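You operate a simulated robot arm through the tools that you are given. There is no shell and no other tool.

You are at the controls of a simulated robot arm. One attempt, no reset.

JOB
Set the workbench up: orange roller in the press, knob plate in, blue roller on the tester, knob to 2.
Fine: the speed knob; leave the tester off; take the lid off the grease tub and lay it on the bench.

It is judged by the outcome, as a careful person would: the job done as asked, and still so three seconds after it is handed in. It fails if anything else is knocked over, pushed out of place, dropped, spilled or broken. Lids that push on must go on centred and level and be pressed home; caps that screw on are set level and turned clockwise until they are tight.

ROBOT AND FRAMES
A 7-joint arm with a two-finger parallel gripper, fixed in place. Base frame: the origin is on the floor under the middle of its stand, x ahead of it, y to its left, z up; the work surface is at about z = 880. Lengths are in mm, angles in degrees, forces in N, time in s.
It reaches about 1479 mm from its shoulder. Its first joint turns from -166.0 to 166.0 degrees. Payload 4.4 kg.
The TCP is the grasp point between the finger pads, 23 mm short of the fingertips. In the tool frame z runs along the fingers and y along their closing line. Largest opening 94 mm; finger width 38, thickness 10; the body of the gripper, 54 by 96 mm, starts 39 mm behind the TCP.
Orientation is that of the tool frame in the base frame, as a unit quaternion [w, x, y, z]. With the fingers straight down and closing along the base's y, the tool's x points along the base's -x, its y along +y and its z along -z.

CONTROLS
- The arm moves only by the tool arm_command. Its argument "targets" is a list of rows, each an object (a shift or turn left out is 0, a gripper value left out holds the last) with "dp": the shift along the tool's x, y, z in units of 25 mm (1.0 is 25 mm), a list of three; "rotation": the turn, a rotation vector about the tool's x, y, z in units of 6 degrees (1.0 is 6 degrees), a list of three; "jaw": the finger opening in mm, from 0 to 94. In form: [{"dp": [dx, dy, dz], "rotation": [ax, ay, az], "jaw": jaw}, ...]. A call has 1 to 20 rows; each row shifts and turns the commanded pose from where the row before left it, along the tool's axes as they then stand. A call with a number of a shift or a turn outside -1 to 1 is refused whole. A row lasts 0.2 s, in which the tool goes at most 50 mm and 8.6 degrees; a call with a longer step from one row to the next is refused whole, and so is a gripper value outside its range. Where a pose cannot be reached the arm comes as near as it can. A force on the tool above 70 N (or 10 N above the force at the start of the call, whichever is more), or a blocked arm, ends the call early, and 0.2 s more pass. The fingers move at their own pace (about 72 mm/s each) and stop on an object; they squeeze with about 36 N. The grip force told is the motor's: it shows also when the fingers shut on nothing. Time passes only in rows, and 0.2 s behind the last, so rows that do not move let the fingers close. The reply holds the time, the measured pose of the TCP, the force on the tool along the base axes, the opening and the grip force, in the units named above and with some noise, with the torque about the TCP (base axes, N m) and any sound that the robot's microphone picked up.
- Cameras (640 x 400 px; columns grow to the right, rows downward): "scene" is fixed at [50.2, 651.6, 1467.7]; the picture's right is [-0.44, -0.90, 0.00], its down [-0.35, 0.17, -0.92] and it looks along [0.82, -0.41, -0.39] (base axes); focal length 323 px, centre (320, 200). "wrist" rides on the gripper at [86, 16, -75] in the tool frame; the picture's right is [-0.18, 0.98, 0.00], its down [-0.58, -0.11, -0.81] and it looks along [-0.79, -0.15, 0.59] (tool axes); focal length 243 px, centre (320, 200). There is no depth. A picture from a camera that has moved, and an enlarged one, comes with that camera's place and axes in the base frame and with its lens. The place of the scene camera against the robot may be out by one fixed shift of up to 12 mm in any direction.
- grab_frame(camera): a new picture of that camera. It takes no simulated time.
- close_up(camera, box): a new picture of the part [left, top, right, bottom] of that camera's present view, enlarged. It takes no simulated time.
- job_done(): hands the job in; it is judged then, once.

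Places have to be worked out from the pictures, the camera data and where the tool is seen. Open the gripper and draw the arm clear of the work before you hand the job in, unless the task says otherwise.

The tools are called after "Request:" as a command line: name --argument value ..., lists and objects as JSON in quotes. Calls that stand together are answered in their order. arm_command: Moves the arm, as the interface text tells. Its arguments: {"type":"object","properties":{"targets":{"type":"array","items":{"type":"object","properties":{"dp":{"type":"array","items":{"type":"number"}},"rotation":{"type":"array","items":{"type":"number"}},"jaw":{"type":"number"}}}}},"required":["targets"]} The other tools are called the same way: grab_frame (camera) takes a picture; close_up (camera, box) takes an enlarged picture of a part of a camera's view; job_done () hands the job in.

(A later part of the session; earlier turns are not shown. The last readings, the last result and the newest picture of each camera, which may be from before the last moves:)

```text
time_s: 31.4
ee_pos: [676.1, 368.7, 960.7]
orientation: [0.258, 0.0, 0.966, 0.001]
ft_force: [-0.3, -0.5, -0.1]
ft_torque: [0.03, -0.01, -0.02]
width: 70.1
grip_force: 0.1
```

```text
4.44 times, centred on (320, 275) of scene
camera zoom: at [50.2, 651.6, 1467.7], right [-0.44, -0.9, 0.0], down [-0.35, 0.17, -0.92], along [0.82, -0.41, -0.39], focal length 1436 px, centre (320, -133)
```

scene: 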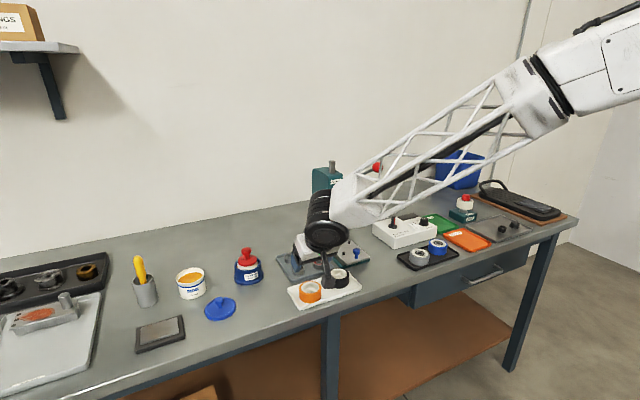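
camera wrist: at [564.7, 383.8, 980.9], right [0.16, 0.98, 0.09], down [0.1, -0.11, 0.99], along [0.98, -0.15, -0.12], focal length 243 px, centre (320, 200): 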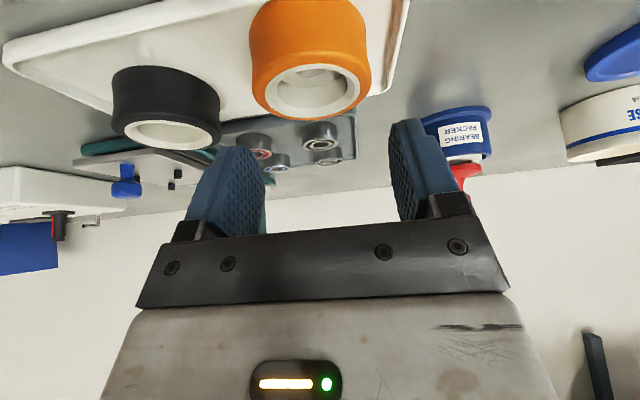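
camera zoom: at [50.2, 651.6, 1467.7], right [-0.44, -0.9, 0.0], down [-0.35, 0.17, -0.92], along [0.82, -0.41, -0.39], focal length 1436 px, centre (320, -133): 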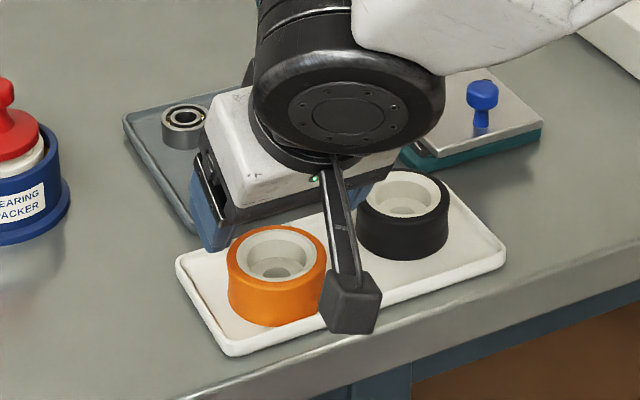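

I'll enlarge the wrist view to fix the roller's position relative to the fingers more precisely.

Request:
close_up --camera "wrist" --box '[220, 0, 420, 125]'

Request:
close_up --camera "scene" --box '[295, 265, 365, 315]'

```text
3.20 times, centred on (320, 62) of wrist
camera zoom: at [564.7, 383.8, 980.9], right [0.16, 0.98, 0.09], down [0.1, -0.11, 0.99], along [0.98, -0.15, -0.12], focal length 776 px, centre (320, 640)
```

zoom: 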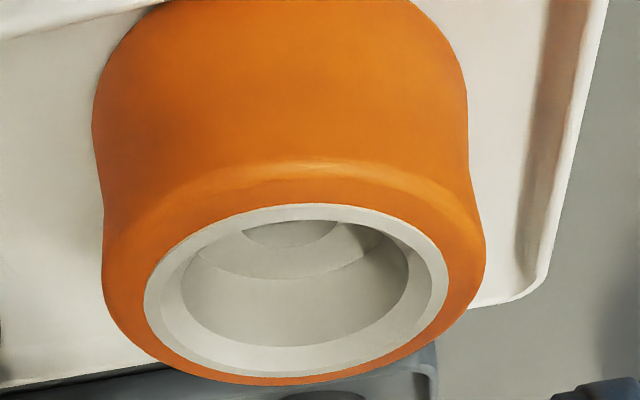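

```text
8.00 times, centred on (330, 290) of scene
camera zoom: at [50.2, 651.6, 1467.7], right [-0.44, -0.9, 0.0], down [-0.35, 0.17, -0.92], along [0.82, -0.41, -0.39], focal length 2586 px, centre (240, -520)
```

zoom: 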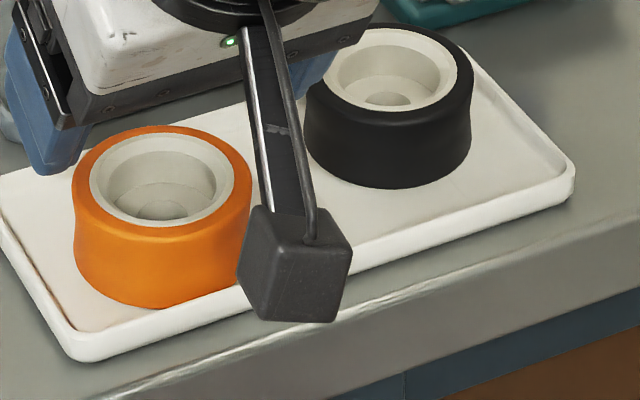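

The roller's ring centres at about (678, 369) with top z≈915, well aligned with the TCP. I'll lower vertically to TCP z≈919 (finger corners ~6 mm above the tray floor) and check.

Request:
arm_command --targets '[{"dp": [0.26, 0, 0.49]}, {"dp": [0.26, 0, 0.49]}, {"dp": [0.26, 0, 0.49]}, {}]'

Request:
grab_frame --camera "wrist"

Request:
close_up --camera "scene" --box '[280, 250, 370, 320]'

```text
time_s: 32.4
ee_pos: [677.4, 368.9, 920.3]
orientation: [0.26, -0.001, 0.966, 0.0]
ft_force: [-28.8, -2.7, 38.1]
ft_torque: [1.52, 0.96, 1.29]
width: 68.6
grip_force: 0.1
```

```text
taken
camera wrist: at [565.6, 384.9, 941.2], right [0.16, 0.98, 0.09], down [0.1, -0.11, 0.99], along [0.98, -0.15, -0.11], focal length 243 px, centre (320, 200)
```

wrist: 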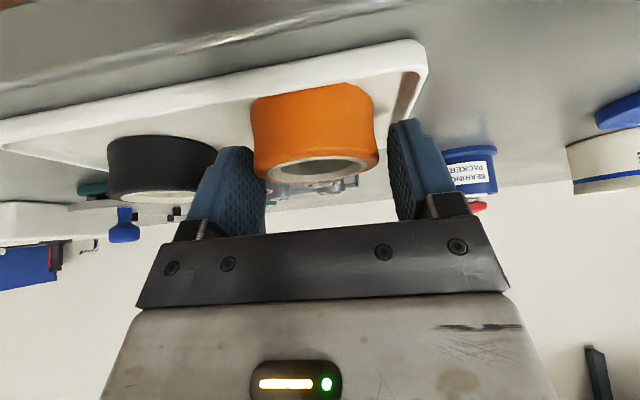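

```text
5.71 times, centred on (325, 285) of scene
camera zoom: at [50.2, 651.6, 1467.7], right [-0.44, -0.9, 0.0], down [-0.35, 0.17, -0.92], along [0.82, -0.41, -0.39], focal length 1847 px, centre (291, -286)
```

zoom: 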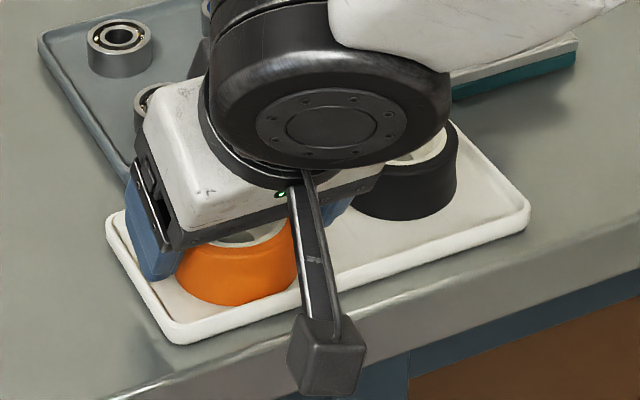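

Contact: 38 N up and 29 N back with torque pointing to the +y finger – it is sitting on the tray's rim (rim top ≈ 891). The tray hasn't shifted in the picture. I'll rise 6 mm to clear the rim and check the force is gone.

Request:
arm_command --targets '[{"dp": [-0.12, 0, -0.208]}, {}, {}]'

Request:
close_up --camera "wrist" --box '[220, 60, 460, 210]'

Request:
close_up --camera "scene" --box '[280, 250, 370, 320]'

```text
time_s: 33.2
ee_pos: [677.3, 368.5, 924.9]
orientation: [0.259, 0.0, 0.966, 0.0]
ft_force: [-0.4, -0.2, -0.1]
ft_torque: [0.0, 0.0, -0.01]
width: 70.1
grip_force: 0.0
```

```text
2.67 times, centred on (340, 135) of wrist
camera zoom: at [565.4, 384.3, 945.5], right [0.16, 0.98, 0.09], down [0.1, -0.11, 0.99], along [0.98, -0.15, -0.12], focal length 647 px, centre (267, 373)
```

zoom: 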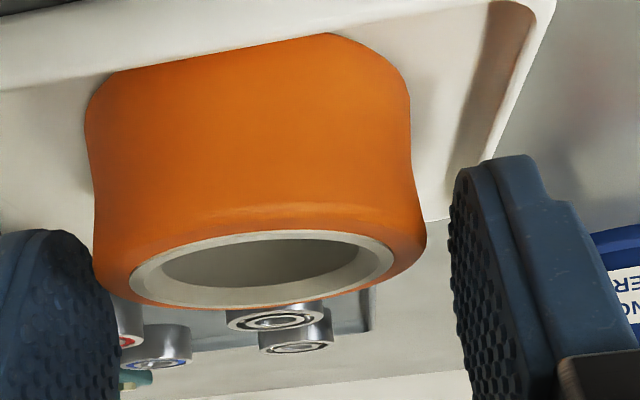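

```text
5.71 times, centred on (325, 285) of scene
camera zoom: at [50.2, 651.6, 1467.7], right [-0.44, -0.9, 0.0], down [-0.35, 0.17, -0.92], along [0.82, -0.41, -0.39], focal length 1847 px, centre (291, -286)
```

zoom: 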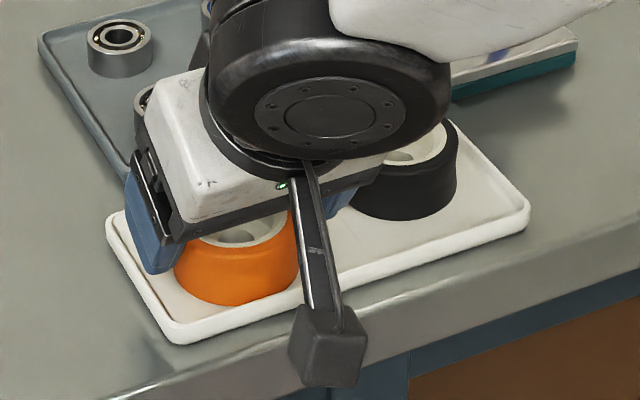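

Force is back to zero and the roller sits centred between the pads. Closing on the roller now.

Request:
arm_command --targets '[{"jaw": 45}, {}, {}]'

Request:
close_up --camera "wrist" --box '[220, 60, 460, 210]'

```text
time_s: 34.0
ee_pos: [676.6, 369.2, 924.2]
orientation: [0.258, 0.0, 0.966, 0.0]
ft_force: [-0.4, 0.4, 0.5]
ft_torque: [-0.01, -0.04, 0.03]
width: 58.8
grip_force: 35.5
```

```text
2.67 times, centred on (340, 135) of wrist
camera zoom: at [565.5, 384.3, 945.8], right [0.16, 0.98, 0.09], down [0.1, -0.11, 0.99], along [0.98, -0.15, -0.12], focal length 647 px, centre (267, 373)
```

zoom: 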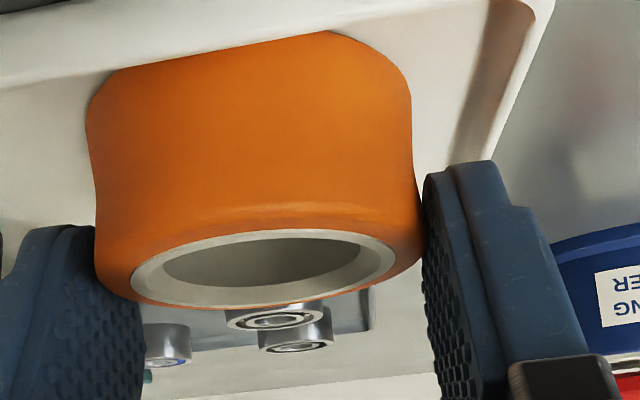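

Gripped at 58.8 mm with 36 N. I'll lift slowly first, then higher, and look.

Request:
arm_command --targets '[{"dp": [-0.1, 0, -0.17]}, {"dp": [-0.1, 0, -0.17]}, {"dp": [-0.3, 0, -0.52]}, {"dp": [-0.4, 0, -0.69]}, {"dp": [-0.4, 0, -0.69]}, {"dp": [-0.4, 0, -0.69]}, {}]'

Request:
grab_frame --camera "wrist"

Request:
grab_frame --camera "scene"

```text
time_s: 35.6
ee_pos: [679.1, 366.4, 1008.5]
orientation: [0.259, 0.001, 0.966, 0.0]
ft_force: [0.4, 0.3, -1.0]
ft_torque: [0.03, 0.01, -0.02]
width: 58.6
grip_force: 36.5
```

```text
taken
camera wrist: at [566.4, 382.9, 1030.0], right [0.16, 0.98, 0.09], down [0.1, -0.11, 0.99], along [0.98, -0.15, -0.12], focal length 243 px, centre (320, 200)
```

wrist: 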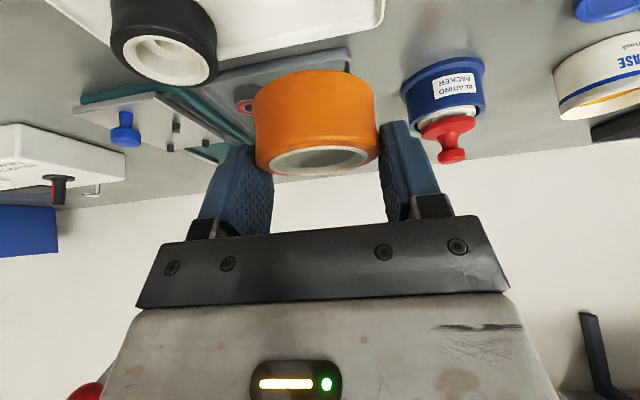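

```text
taken
```

scene: 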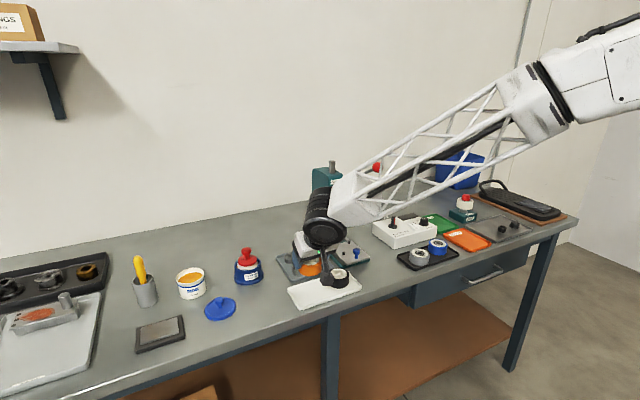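

The roller is held level. Pegs from three earlier views agree on a nest centre of (809.3, 180.0) with only ~1–2 mm of clearance, so precision matters. I'll carry the roller across at z≈1008, which clears the knob and stays in front of the press.

Request:
arm_command --targets '[{"dp": [-0.5, -0.83, 0.29]}, {"dp": [-0.5, -0.83, 0.29]}, {"dp": [-0.5, -0.83, 0.29]}, {"dp": [-0.5, -0.83, 0.29]}, {"dp": [-0.5, -0.83, 0.29]}, {"dp": [-0.5, -0.83, 0.29]}, {"dp": [-0.5, -0.83, 0.29]}, {"dp": [-0.5, -0.83, 0.29]}, {"dp": [-0.5, -0.83, 0.29]}, {}, {}]'

Request:
grab_frame --camera "wrist"

Request:
grab_frame --camera "scene"

Request:
close_up --camera "scene" --box '[280, 150, 420, 300]'

```text
time_s: 38.0
ee_pos: [809.8, 179.2, 1009.8]
orientation: [0.259, 0.0, 0.966, 0.0]
ft_force: [0.6, -0.2, -0.5]
ft_torque: [-0.03, 0.0, 0.0]
width: 58.6
grip_force: 35.9
```

```text
taken
camera wrist: at [697.4, 195.9, 1030.4], right [0.16, 0.98, 0.09], down [0.1, -0.11, 0.99], along [0.98, -0.15, -0.12], focal length 243 px, centre (320, 200)
```

wrist: 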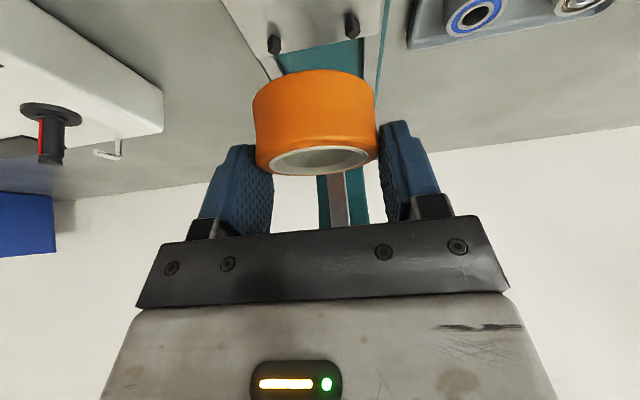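

```text
taken
```

scene: 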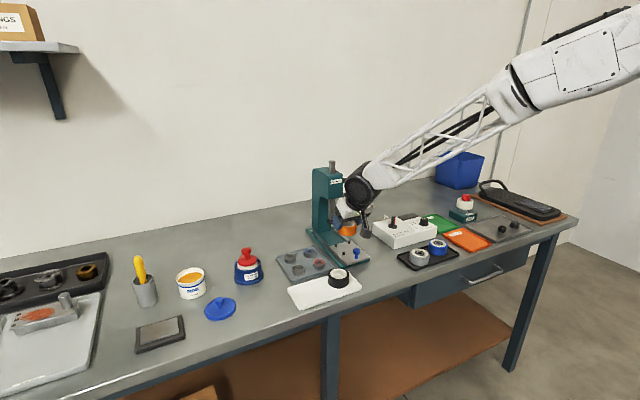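

```text
2.67 times, centred on (350, 225) of scene
camera zoom: at [50.2, 651.6, 1467.7], right [-0.44, -0.9, 0.0], down [-0.35, 0.17, -0.92], along [0.82, -0.41, -0.39], focal length 862 px, centre (240, 133)
```

zoom: 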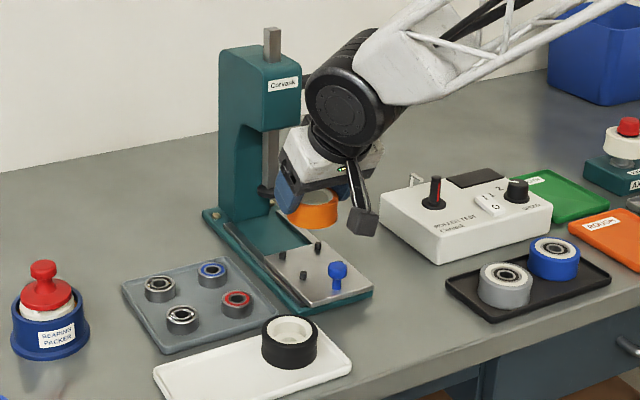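

Far pegs appear in this wrist view at about (834, 154.5) and (833, 204), confirming the nest centre ≈ (809.3, 179.3) in the current arm reading. I'll enlarge the held roller to find its centre relative to the TCP.

Request:
close_up --camera "wrist" --box '[220, 60, 420, 185]'

Request:
close_up --camera "wrist" --box '[220, 0, 420, 125]'

Request:
close_up --camera "scene" --box '[310, 190, 390, 280]'

```text
3.20 times, centred on (320, 122) of wrist
camera zoom: at [697.4, 195.9, 1030.4], right [0.16, 0.98, 0.09], down [0.1, -0.11, 0.99], along [0.98, -0.15, -0.12], focal length 776 px, centre (320, 448)
```

zoom: 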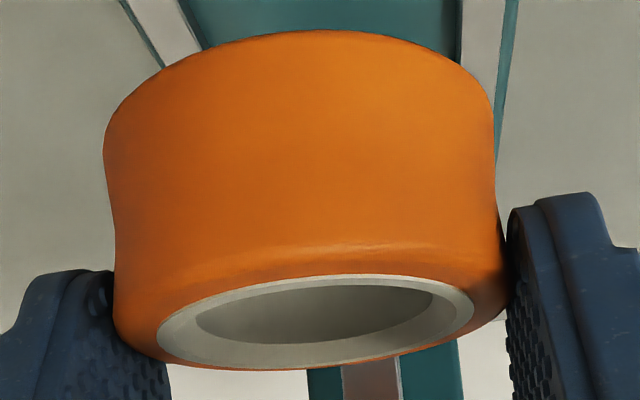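

```text
3.20 times, centred on (320, 62) of wrist
camera zoom: at [697.4, 195.9, 1030.4], right [0.16, 0.98, 0.09], down [0.1, -0.11, 0.99], along [0.98, -0.15, -0.12], focal length 776 px, centre (320, 640)
```

zoom: 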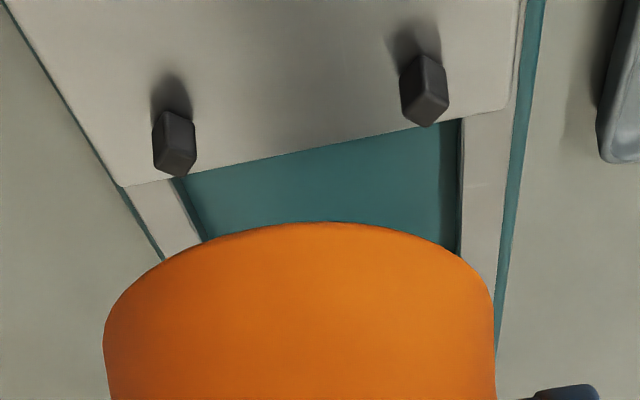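

```text
4.44 times, centred on (350, 235) of scene
camera zoom: at [50.2, 651.6, 1467.7], right [-0.44, -0.9, 0.0], down [-0.35, 0.17, -0.92], along [0.82, -0.41, -0.39], focal length 1436 px, centre (187, 44)
```

zoom: 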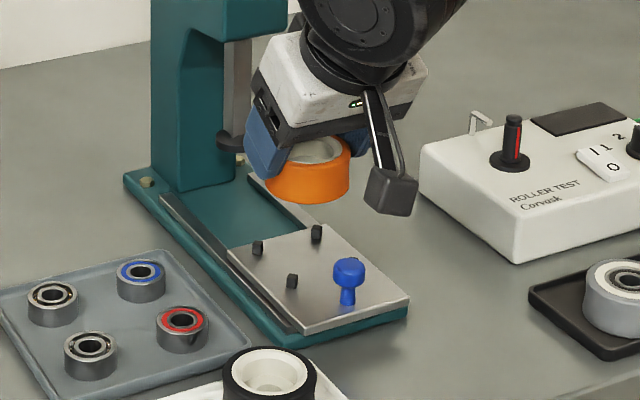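

The pegs are square posts about 8 mm wide with tops near z≈915. I'll lower to roller-bottom z≈922 (TCP 963), just above the peg tops, and compare the roller edge against the pegs.

Request:
arm_command --targets '[{"dp": [0.31, 0, 0.54]}, {"dp": [0.31, 0, 0.54]}, {"dp": [0.31, 0, 0.54]}, {}, {}]'

Request:
grab_frame --camera "wrist"

Request:
close_up --camera "wrist" --box '[220, 0, 420, 125]'

Request:
close_up --camera "scene" --box '[315, 210, 375, 270]'

```text
time_s: 39.2
ee_pos: [808.4, 179.6, 962.4]
orientation: [0.259, 0.0, 0.966, 0.0]
ft_force: [-1.4, 0.4, -0.5]
ft_torque: [-0.01, -0.01, 0.0]
width: 59.0
grip_force: 36.5
```

```text
taken
camera wrist: at [696.4, 196.6, 983.4], right [0.16, 0.98, 0.09], down [0.1, -0.11, 0.99], along [0.98, -0.15, -0.12], focal length 243 px, centre (320, 200)
```

wrist: 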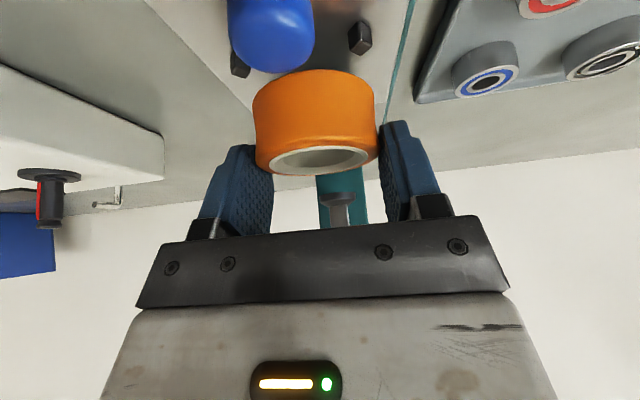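

```text
3.20 times, centred on (320, 62) of wrist
camera zoom: at [696.4, 196.6, 983.4], right [0.16, 0.98, 0.09], down [0.1, -0.11, 0.99], along [0.98, -0.15, -0.12], focal length 776 px, centre (320, 640)
```

zoom: 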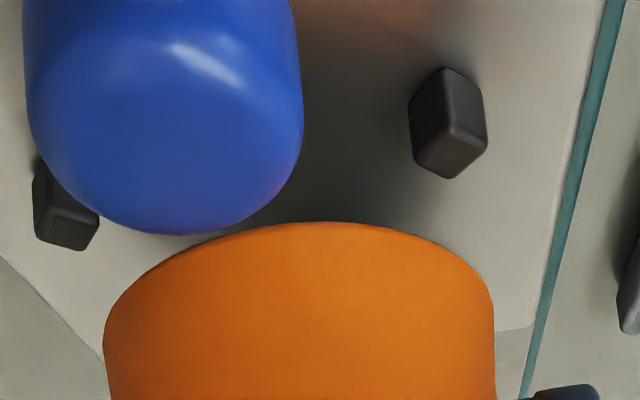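

```text
6.67 times, centred on (345, 240) of scene
camera zoom: at [50.2, 651.6, 1467.7], right [-0.44, -0.9, 0.0], down [-0.35, 0.17, -0.92], along [0.82, -0.41, -0.39], focal length 2155 px, centre (153, -67)
```

zoom: 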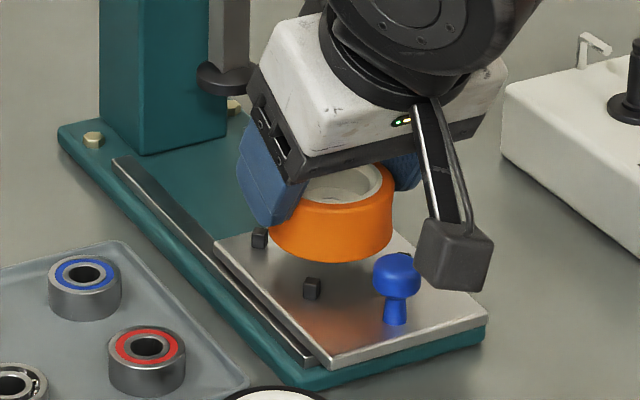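

Near pegs measure at (785.5, 155.6) and (786, 205), so the nest centre is within about a millimetre of the roller's axis. I'll lower in small steps to TCP 952 and watch for contact with pegs.

Request:
arm_command --targets '[{"dp": [0.04, 0, 0.09]}, {"dp": [0.05, 0, 0.09]}, {"dp": [0.05, 0, 0.087]}, {"dp": [0.05, 0, 0.087]}, {}]'

Request:
close_up --camera "wrist" --box '[220, 0, 420, 125]'

Request:
close_up --camera "scene" --box '[315, 210, 375, 270]'

```text
time_s: 40.4
ee_pos: [807.4, 180.3, 952.9]
orientation: [0.259, 0.0, 0.966, 0.0]
ft_force: [-0.4, 0.8, -0.5]
ft_torque: [0.01, -0.05, 0.02]
width: 58.7
grip_force: 36.6
```

```text
3.20 times, centred on (320, 62) of wrist
camera zoom: at [696.2, 196.2, 974.3], right [0.16, 0.98, 0.09], down [0.1, -0.11, 0.99], along [0.98, -0.15, -0.12], focal length 776 px, centre (320, 640)
```

zoom: 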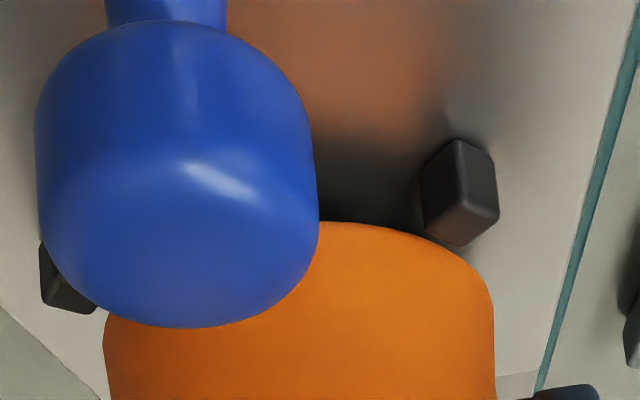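

```text
6.67 times, centred on (345, 240) of scene
camera zoom: at [50.2, 651.6, 1467.7], right [-0.44, -0.9, 0.0], down [-0.35, 0.17, -0.92], along [0.82, -0.41, -0.39], focal length 2155 px, centre (153, -67)
```

zoom: 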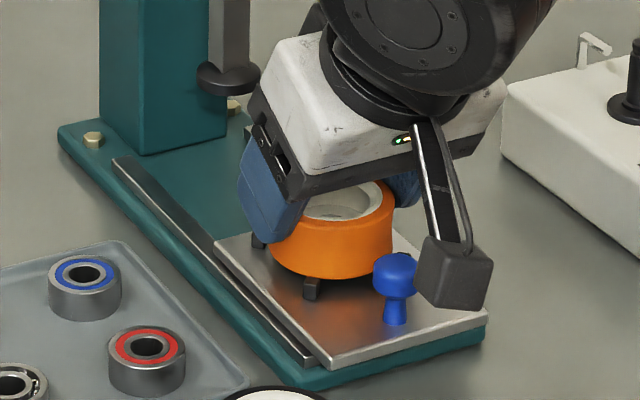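

No contact yet with the roller bottom around peg-top level. Continuing down in 2 mm steps to TCP ≈ 947.

Request:
arm_command --targets '[{"dp": [0.04, 0, 0.07]}, {"dp": [0.04, 0, 0.07]}, {"dp": [0.03, 0, 0.05]}, {}]'

Request:
close_up --camera "wrist" --box '[220, 0, 420, 125]'

Request:
close_up --camera "scene" --box '[315, 210, 375, 270]'

```text
time_s: 41.4
ee_pos: [807.3, 180.9, 948.7]
orientation: [0.259, 0.001, 0.966, 0.0]
ft_force: [0.5, 0.0, -0.3]
ft_torque: [0.02, 0.05, 0.0]
width: 59.0
grip_force: 36.4
```

```text
3.20 times, centred on (320, 62) of wrist
camera zoom: at [695.8, 196.6, 969.0], right [0.16, 0.98, 0.09], down [0.1, -0.11, 0.99], along [0.98, -0.15, -0.12], focal length 776 px, centre (320, 640)
```

zoom: 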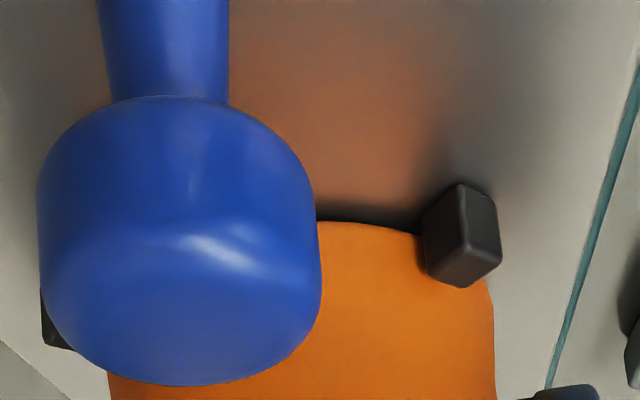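

```text
6.67 times, centred on (345, 240) of scene
camera zoom: at [50.2, 651.6, 1467.7], right [-0.44, -0.9, 0.0], down [-0.35, 0.17, -0.92], along [0.82, -0.41, -0.39], focal length 2155 px, centre (153, -67)
```

zoom: 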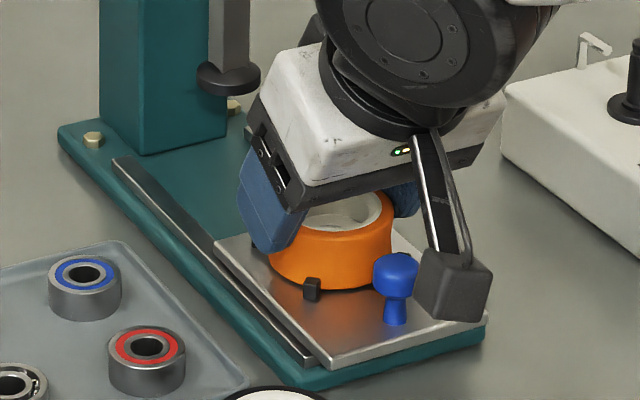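

The near peg now stands in front of the roller's side with no force, so the roller is down inside the nest. I'll lower the last few millimetres until it touches the plate.

Request:
arm_command --targets '[{"dp": [0.02, 0, 0.035]}, {"dp": [0.02, 0, 0.035]}, {}]'

```text
time_s: 42.2
ee_pos: [809.2, 181.0, 947.8]
orientation: [0.261, 0.0, 0.965, 0.001]
ft_force: [-0.3, -0.1, 27.5]
ft_torque: [-0.16, 0.06, 0.0]
width: 59.0
grip_force: 36.2
```

Contact at 27 N purely vertical with TCP ≈ 947 – the roller is seated on the plate. I'll relieve the pressure, open, and check before withdrawing upward.

Request:
arm_command --targets '[{"dp": [-0.02, 0, -0.035]}, {"jaw": 66}, {"jaw": 70}, {}]'

Request:
close_up --camera "scene" --box '[315, 210, 375, 270]'

Request:
grab_frame --camera "wrist"

```text
time_s: 43.2
ee_pos: [807.9, 180.5, 946.1]
orientation: [0.259, -0.001, 0.966, 0.001]
ft_force: [-0.2, -0.3, -1.4]
ft_torque: [0.02, -0.03, 0.0]
width: 69.9
grip_force: 0.1
```

```text
6.67 times, centred on (345, 240) of scene
camera zoom: at [50.2, 651.6, 1467.7], right [-0.44, -0.9, 0.0], down [-0.35, 0.17, -0.92], along [0.82, -0.41, -0.39], focal length 2155 px, centre (153, -67)
```

zoom: 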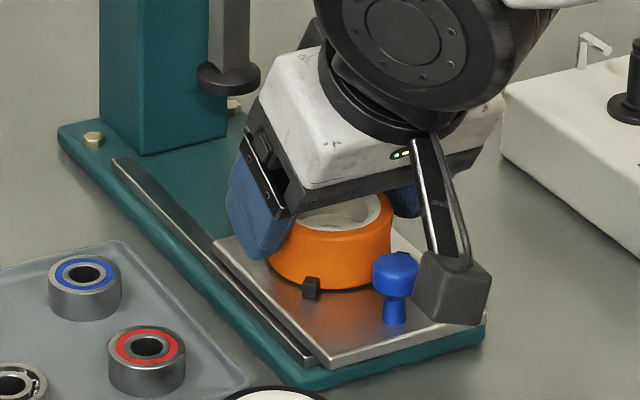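

```text
taken
camera wrist: at [696.3, 196.6, 967.3], right [0.16, 0.98, 0.09], down [0.1, -0.11, 0.99], along [0.98, -0.15, -0.12], focal length 243 px, centre (320, 200)
```

wrist: 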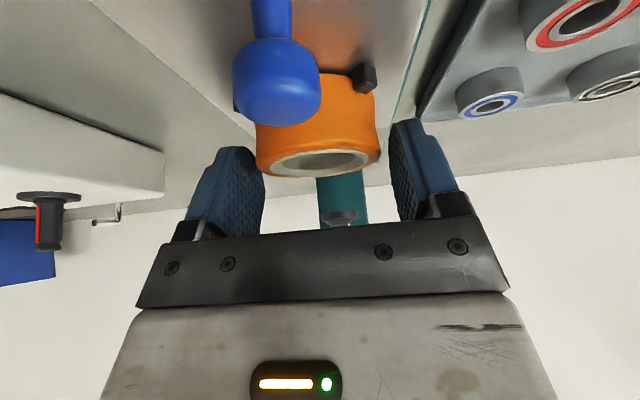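

The roller stands free between the four pegs. I'll withdraw straight up, then back toward the robot, and verify from a distance before pushing the plate in.

Request:
arm_command --targets '[{"dp": [-0.2, 0, -0.35]}, {"dp": [-0.4, 0, -0.69]}, {"dp": [-0.4, 0, -0.69]}, {"dp": [-0.4, 0, -0.69]}, {"dp": [0.85, 0, -0.5]}, {"dp": [0.85, 0, -0.5]}, {"dp": [0.85, 0, -0.5]}, {"dp": [0.85, 0, -0.5]}, {"dp": [0.85, 0, -0.5], "jaw": 0}, {}, {}]'

Request:
grab_frame --camera "wrist"

Request:
close_up --camera "scene" --box '[295, 200, 385, 280]'

```text
time_s: 45.6
ee_pos: [686.2, 179.5, 1016.3]
orientation: [0.259, 0.0, 0.966, 0.0]
ft_force: [0.7, -0.4, 0.5]
ft_torque: [0.02, 0.05, 0.04]
width: 0.0
grip_force: 36.3
```

```text
taken
camera wrist: at [574.6, 195.8, 1036.3], right [0.16, 0.98, 0.09], down [0.1, -0.11, 0.99], along [0.98, -0.15, -0.12], focal length 243 px, centre (320, 200)
```

wrist: 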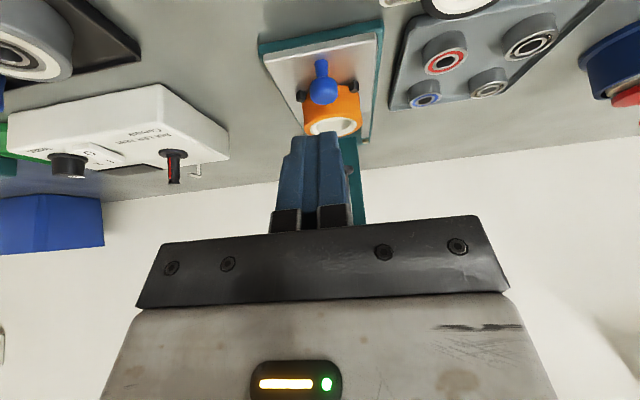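

```text
5.00 times, centred on (340, 240) of scene
camera zoom: at [50.2, 651.6, 1467.7], right [-0.44, -0.9, 0.0], down [-0.35, 0.17, -0.92], along [0.82, -0.41, -0.39], focal length 1616 px, centre (220, 0)
```

zoom: 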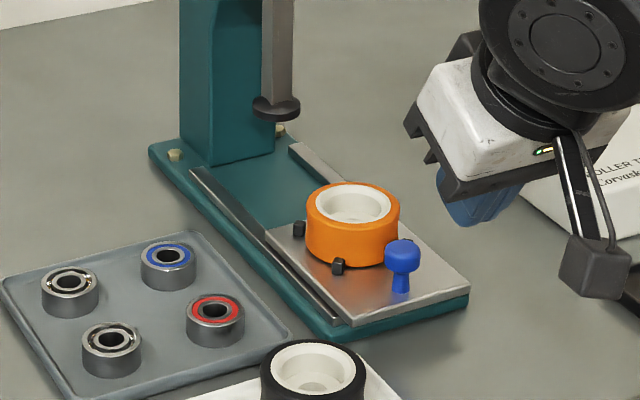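

The orange roller sits level between the pegs. With closed fingers I'll drop to push height (fingertip front edge level with the blue knob's head, z≈931) about 25 mm short of the knob.

Request:
arm_command --targets '[{"dp": [0.37, 0, 0.685]}, {"dp": [0.37, 0, 0.685]}, {"dp": [0.37, 0, 0.685]}, {"dp": [0.37, 0, 0.685]}, {}, {}]'

Request:
grab_frame --camera "wrist"

Request:
close_up --camera "scene" --box '[305, 205, 395, 285]'

```text
time_s: 47.0
ee_pos: [689.9, 178.9, 939.8]
orientation: [0.258, 0.001, 0.966, -0.001]
ft_force: [0.3, 0.2, 0.7]
ft_torque: [-0.02, -0.02, -0.02]
width: 0.3
grip_force: 35.8
```

```text
taken
camera wrist: at [578.3, 195.2, 960.6], right [0.16, 0.98, 0.09], down [0.1, -0.11, 0.99], along [0.98, -0.15, -0.12], focal length 243 px, centre (320, 200)
```

wrist: 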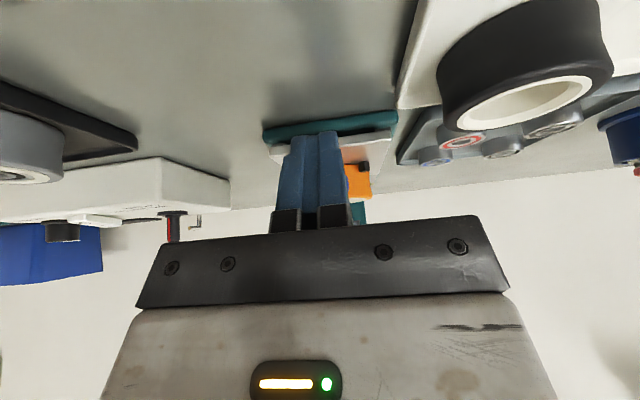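

```text
5.00 times, centred on (350, 245) of scene
camera zoom: at [50.2, 651.6, 1467.7], right [-0.44, -0.9, 0.0], down [-0.35, 0.17, -0.92], along [0.82, -0.41, -0.39], focal length 1616 px, centre (170, -25)
```

zoom: 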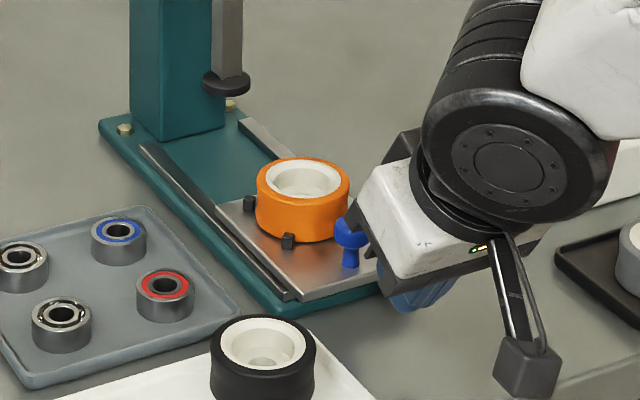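

The closed fingertips are lined up behind the knob. I'll advance along +x in small steps until contact shows.

Request:
arm_command --targets '[{"dp": [-0.208, 0, 0.12]}, {"dp": [-0.208, 0, 0.12]}, {"dp": [-0.208, 0, 0.12]}, {"dp": [-0.208, 0, 0.12]}, {"dp": [-0.208, 0, 0.12]}, {}]'

Request:
close_up --camera "scene" --box '[305, 205, 395, 285]'

Request:
close_up --camera "wrist" --box '[240, 80, 400, 180]'

```text
time_s: 48.4
ee_pos: [717.4, 179.4, 940.0]
orientation: [0.259, -0.001, 0.966, 0.0]
ft_force: [-0.3, 0.2, -0.4]
ft_torque: [-0.01, -0.01, 0.0]
width: 0.0
grip_force: 36.4
```

```text
5.00 times, centred on (350, 245) of scene
camera zoom: at [50.2, 651.6, 1467.7], right [-0.44, -0.9, 0.0], down [-0.35, 0.17, -0.92], along [0.82, -0.41, -0.39], focal length 1616 px, centre (170, -25)
```

zoom: 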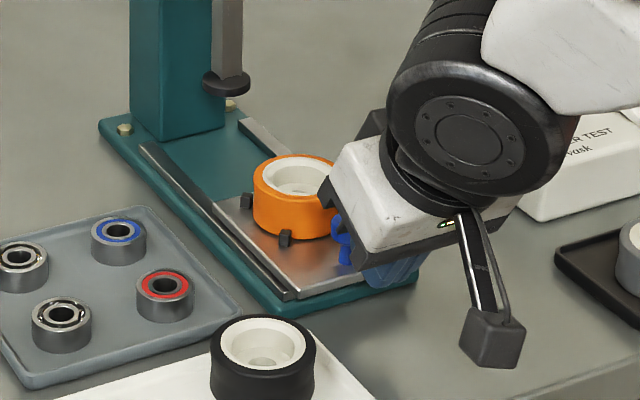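

```text
4.00 times, centred on (320, 130) of wrist
camera zoom: at [606.0, 195.9, 960.8], right [0.16, 0.98, 0.09], down [0.1, -0.11, 0.99], along [0.98, -0.15, -0.12], focal length 970 px, centre (320, 480)
```

zoom: 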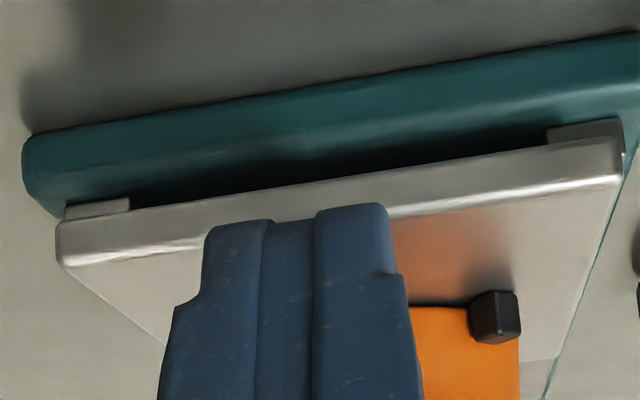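

The plate has begun to move with the knob (a few mm) at very low force. I'll keep pushing in +x by about 50 mm and check.

Request:
arm_command --targets '[{"dp": [-0.277, 0, 0.16]}, {"dp": [-0.277, 0, 0.16]}, {"dp": [-0.277, 0, 0.16]}, {"dp": [-0.277, 0, 0.16]}, {"dp": [-0.277, 0, 0.16]}, {"dp": [-0.277, 0, 0.16]}, {}]'

Request:
close_up --camera "scene" --box '[305, 195, 395, 285]'

Request:
close_up --camera "wrist" --box '[240, 80, 400, 180]'

```text
time_s: 50.0
ee_pos: [765.0, 180.5, 940.3]
orientation: [0.259, 0.0, 0.966, 0.0]
ft_force: [-0.1, 0.3, -0.1]
ft_torque: [-0.02, -0.01, -0.02]
width: 0.1
grip_force: 36.3
```

```text
4.44 times, centred on (350, 240) of scene
camera zoom: at [50.2, 651.6, 1467.7], right [-0.44, -0.9, 0.0], down [-0.35, 0.17, -0.92], along [0.82, -0.41, -0.39], focal length 1436 px, centre (187, 22)
```

zoom: 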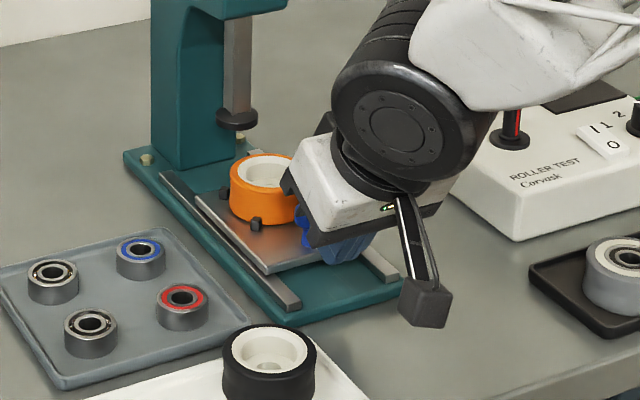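

```text
4.00 times, centred on (320, 130) of wrist
camera zoom: at [653.8, 196.3, 960.8], right [0.16, 0.98, 0.09], down [0.1, -0.11, 0.99], along [0.98, -0.15, -0.12], focal length 970 px, centre (320, 480)
```

zoom: 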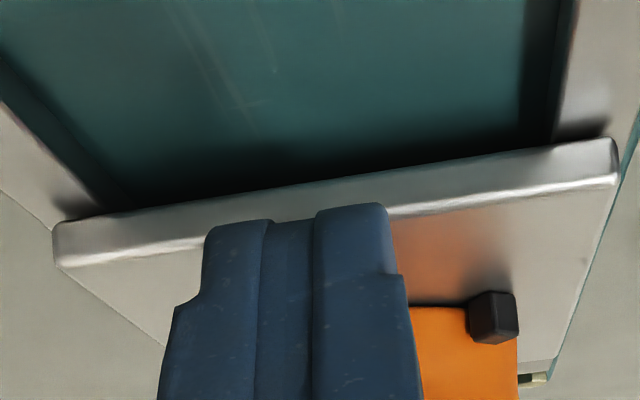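

The plate and roller travel together smoothly. I'll push another ~36 mm and look at the ram alignment.

Request:
arm_command --targets '[{"dp": [-0.208, 0, 0.12]}, {"dp": [-0.208, 0, 0.12]}, {"dp": [-0.208, 0, 0.12]}, {"dp": [-0.208, 0, 0.12]}, {"dp": [-0.208, 0, 0.12]}, {"dp": [-0.208, 0, 0.12]}, {}]'

Request:
close_up --camera "scene" --box '[305, 195, 395, 285]'

Request:
close_up --camera "wrist" --box '[240, 80, 400, 180]'

```text
time_s: 51.6
ee_pos: [800.6, 180.5, 940.8]
orientation: [0.258, 0.0, 0.966, -0.001]
ft_force: [0.5, -0.2, 0.4]
ft_torque: [-0.01, 0.0, 0.03]
width: 0.0
grip_force: 35.4
```

```text
4.44 times, centred on (350, 240) of scene
camera zoom: at [50.2, 651.6, 1467.7], right [-0.44, -0.9, 0.0], down [-0.35, 0.17, -0.92], along [0.82, -0.41, -0.39], focal length 1436 px, centre (187, 22)
```

zoom: 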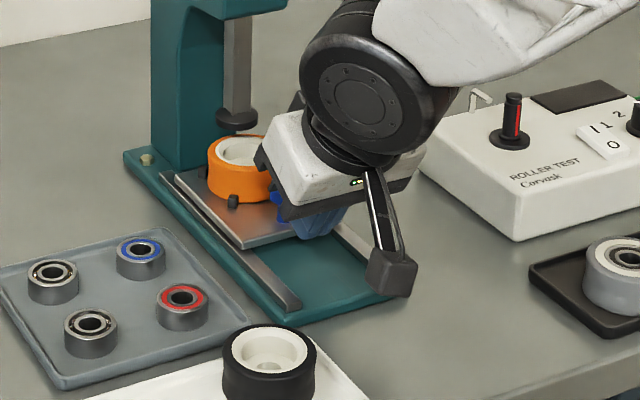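

```text
4.00 times, centred on (320, 130) of wrist
camera zoom: at [689.7, 196.3, 961.1], right [0.16, 0.98, 0.09], down [0.1, -0.11, 0.99], along [0.98, -0.15, -0.12], focal length 970 px, centre (320, 480)
```

zoom: 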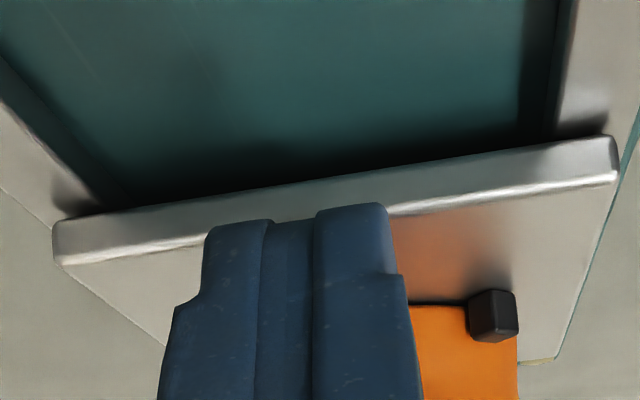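

The roller is nearly under the ram. I'll continue in 2 mm steps, checking the force for the end stop.

Request:
arm_command --targets '[{"dp": [-0.07, 0, 0.04]}, {"dp": [-0.07, 0, 0.04]}, {"dp": [-0.07, 0, 0.04]}, {"dp": [-0.07, 0, 0.04]}, {}]'

Request:
close_up --camera "scene" --box '[305, 195, 395, 285]'

```text
time_s: 52.8
ee_pos: [809.3, 180.1, 939.2]
orientation: [0.258, 0.0, 0.966, -0.001]
ft_force: [0.0, 1.0, -0.5]
ft_torque: [-0.02, -0.02, -0.02]
width: 0.0
grip_force: 36.3
```

```text
4.44 times, centred on (350, 240) of scene
camera zoom: at [50.2, 651.6, 1467.7], right [-0.44, -0.9, 0.0], down [-0.35, 0.17, -0.92], along [0.82, -0.41, -0.39], focal length 1436 px, centre (187, 22)
```

zoom: 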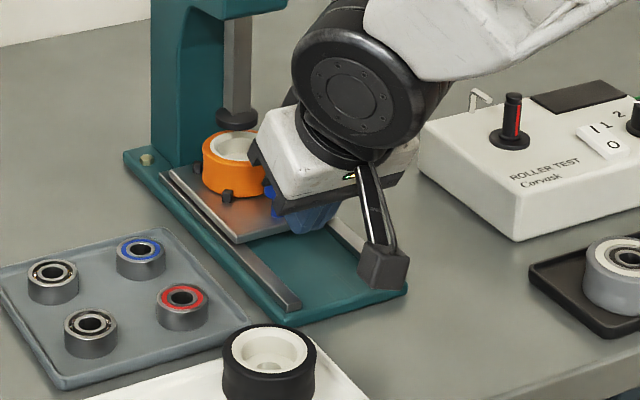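

Still sliding freely with no end-stop force. Continuing in 2 mm steps.

Request:
arm_command --targets '[{"dp": [-0.07, 0, 0.04]}, {"dp": [-0.07, 0, 0.04]}, {"dp": [-0.07, 0, 0.04]}, {}]'

Request:
close_up --camera "scene" --box '[315, 195, 375, 255]'

```text
time_s: 53.8
ee_pos: [815.3, 179.7, 939.4]
orientation: [0.259, 0.0, 0.966, 0.001]
ft_force: [0.2, -0.3, 0.9]
ft_torque: [-0.01, -0.04, -0.04]
width: 0.2
grip_force: 36.1
```

```text
6.67 times, centred on (345, 225) of scene
camera zoom: at [50.2, 651.6, 1467.7], right [-0.44, -0.9, 0.0], down [-0.35, 0.17, -0.92], along [0.82, -0.41, -0.39], focal length 2155 px, centre (153, 33)
```

zoom: 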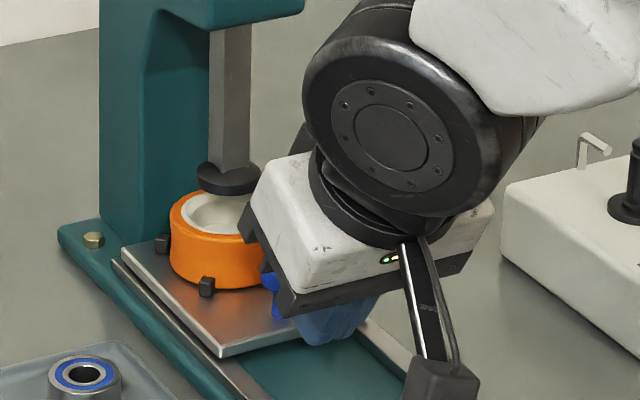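

The roller is now about under the ram foot; rails suggest the end stop is just a few millimetres further. Continuing gently.

Request:
arm_command --targets '[{"dp": [-0.07, 0, 0.04]}, {"dp": [-0.07, 0, 0.04]}, {}]'

Request:
close_up --camera "scene" --box '[315, 195, 375, 255]'

```text
time_s: 54.6
ee_pos: [819.8, 180.8, 940.4]
orientation: [0.258, -0.001, 0.966, 0.001]
ft_force: [-55.4, -3.1, 16.4]
ft_torque: [-0.05, 0.1, -0.11]
width: 0.1
grip_force: 36.5
```

```text
6.67 times, centred on (345, 225) of scene
camera zoom: at [50.2, 651.6, 1467.7], right [-0.44, -0.9, 0.0], down [-0.35, 0.17, -0.92], along [0.82, -0.41, -0.39], focal length 2155 px, centre (153, 33)
```

zoom: 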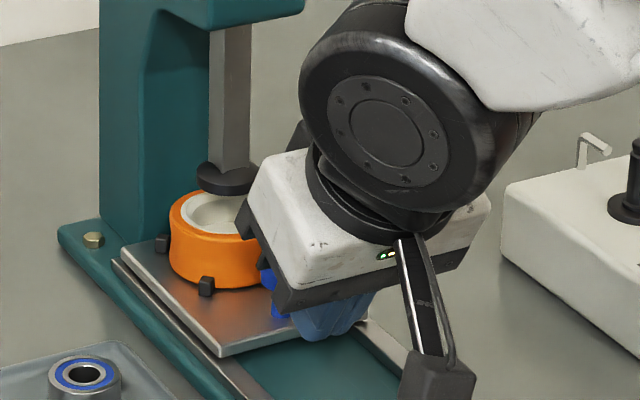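

55 N of resistance and the plate no longer advances: it's fully in against its stop, with the roller under the ram. I'll back off straight along -x and then rise.

Request:
arm_command --targets '[{"dp": [0.277, 0, -0.16]}, {"dp": [0.6, 0, -0.346]}, {"dp": [0.8, 0, -0.46]}, {"dp": [0.8, 0, -0.46]}, {"dp": [0.8, 0, -0.46]}, {"dp": [0.2, 0, -0.9]}, {"dp": [-0.3, 0, -0.9]}, {"dp": [-0.3, 0, -0.9]}, {"dp": [-0.3, 0, -0.9]}, {}]'

Request:
grab_frame --camera "wrist"

Request:
close_up --camera "scene" --box '[295, 150, 395, 280]'

Request:
grab_frame --camera "scene"

```text
time_s: 56.8
ee_pos: [696.9, 180.2, 1028.9]
orientation: [0.259, 0.0, 0.966, 0.001]
ft_force: [0.0, 0.4, 0.4]
ft_torque: [-0.01, -0.02, 0.02]
width: 0.1
grip_force: 35.4
```

```text
taken
camera wrist: at [584.1, 196.1, 1049.6], right [0.16, 0.98, 0.09], down [0.1, -0.11, 0.99], along [0.98, -0.15, -0.12], focal length 243 px, centre (320, 200)
```

wrist: 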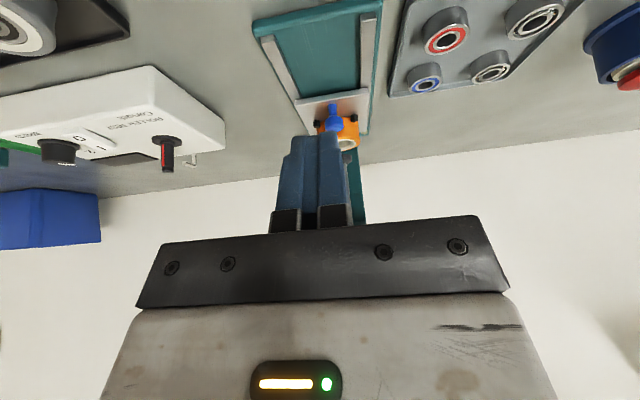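

```text
3.08 times, centred on (345, 215) of scene
camera zoom: at [50.2, 651.6, 1467.7], right [-0.44, -0.9, 0.0], down [-0.35, 0.17, -0.92], along [0.82, -0.41, -0.39], focal length 994 px, centre (243, 154)
```

zoom: 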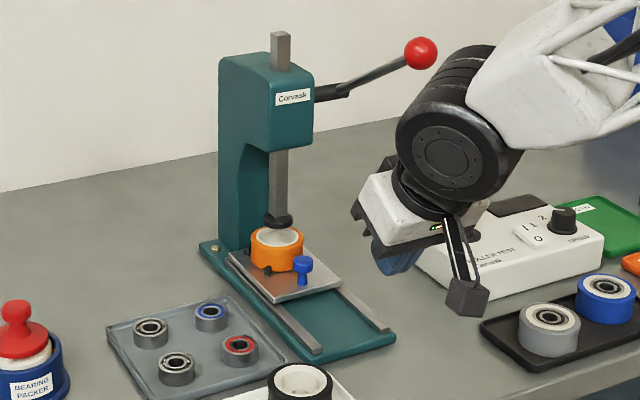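

```text
taken
```

scene: 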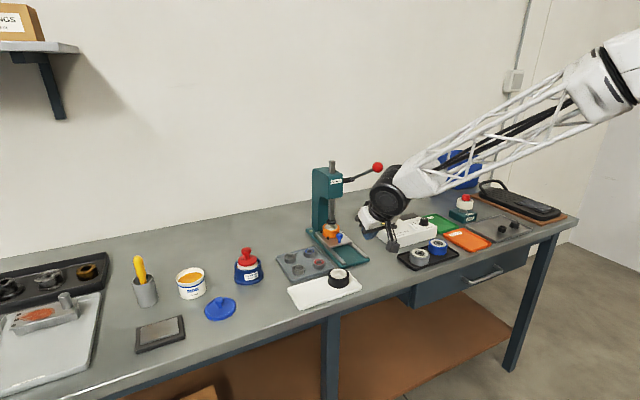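

Press done: plate in, roller under the ram, lever untouched. Now I'll go over toward the black tray and return the tool to vertical for the blue roller.

Request:
arm_command --targets '[{"dp": [0.3, -0.9, -0.3], "jaw": 70}, {"dp": [0.3, -0.9, -0.3]}, {"dp": [0, -0.95, 0]}, {"dp": [0, -0.95, 0]}, {"dp": [0, -0.95, 0]}, {"dp": [0, -0.95, 0]}, {"dp": [0, -0.95, 0]}, {"dp": [0, -0.95, 0]}, {"dp": [0, -0.95, 0]}, {"dp": [0, -0.95, 0]}, {"dp": [0, -0.95, 0]}, {"rotation": [0, 1, 0]}, {"rotation": [0, 1, 0]}, {"rotation": [0, 1, 0]}, {"rotation": [0, 1, 0]}, {"rotation": [0, 1, 0]}, {}]'

Request:
grab_frame --camera "wrist"

Request:
grab_frame --camera "scene"

```text
time_s: 60.4
ee_pos: [675.7, -79.3, 1032.9]
orientation: [0.0, 0.0, 1.0, 0.0]
ft_force: [-0.5, -0.9, -0.5]
ft_torque: [0.02, 0.03, 0.01]
width: 70.1
grip_force: 0.0
```

```text
taken
camera wrist: at [589.7, -62.7, 1106.4], right [0.18, 0.98, 0.0], down [0.58, -0.11, 0.81], along [0.79, -0.15, -0.59], focal length 243 px, centre (320, 200)
```

wrist: 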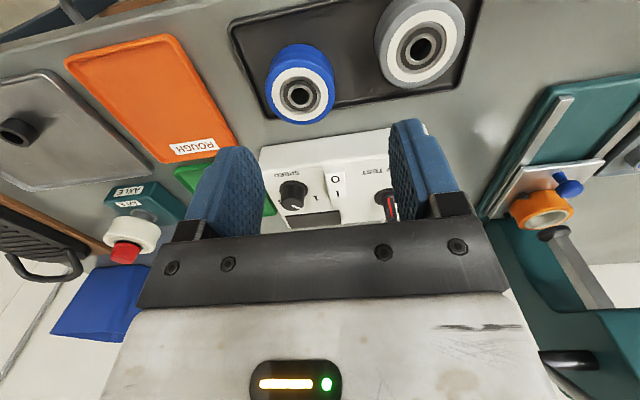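

```text
taken
```

scene: 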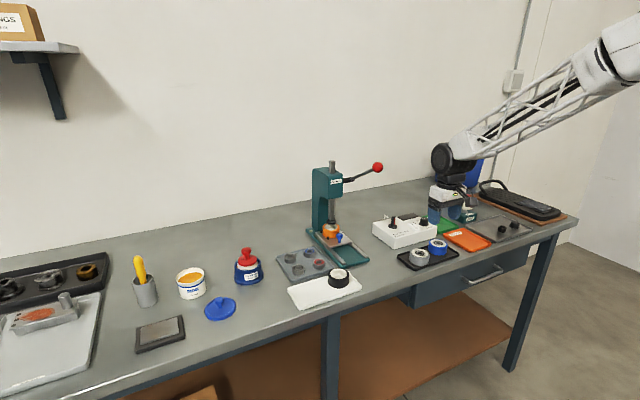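

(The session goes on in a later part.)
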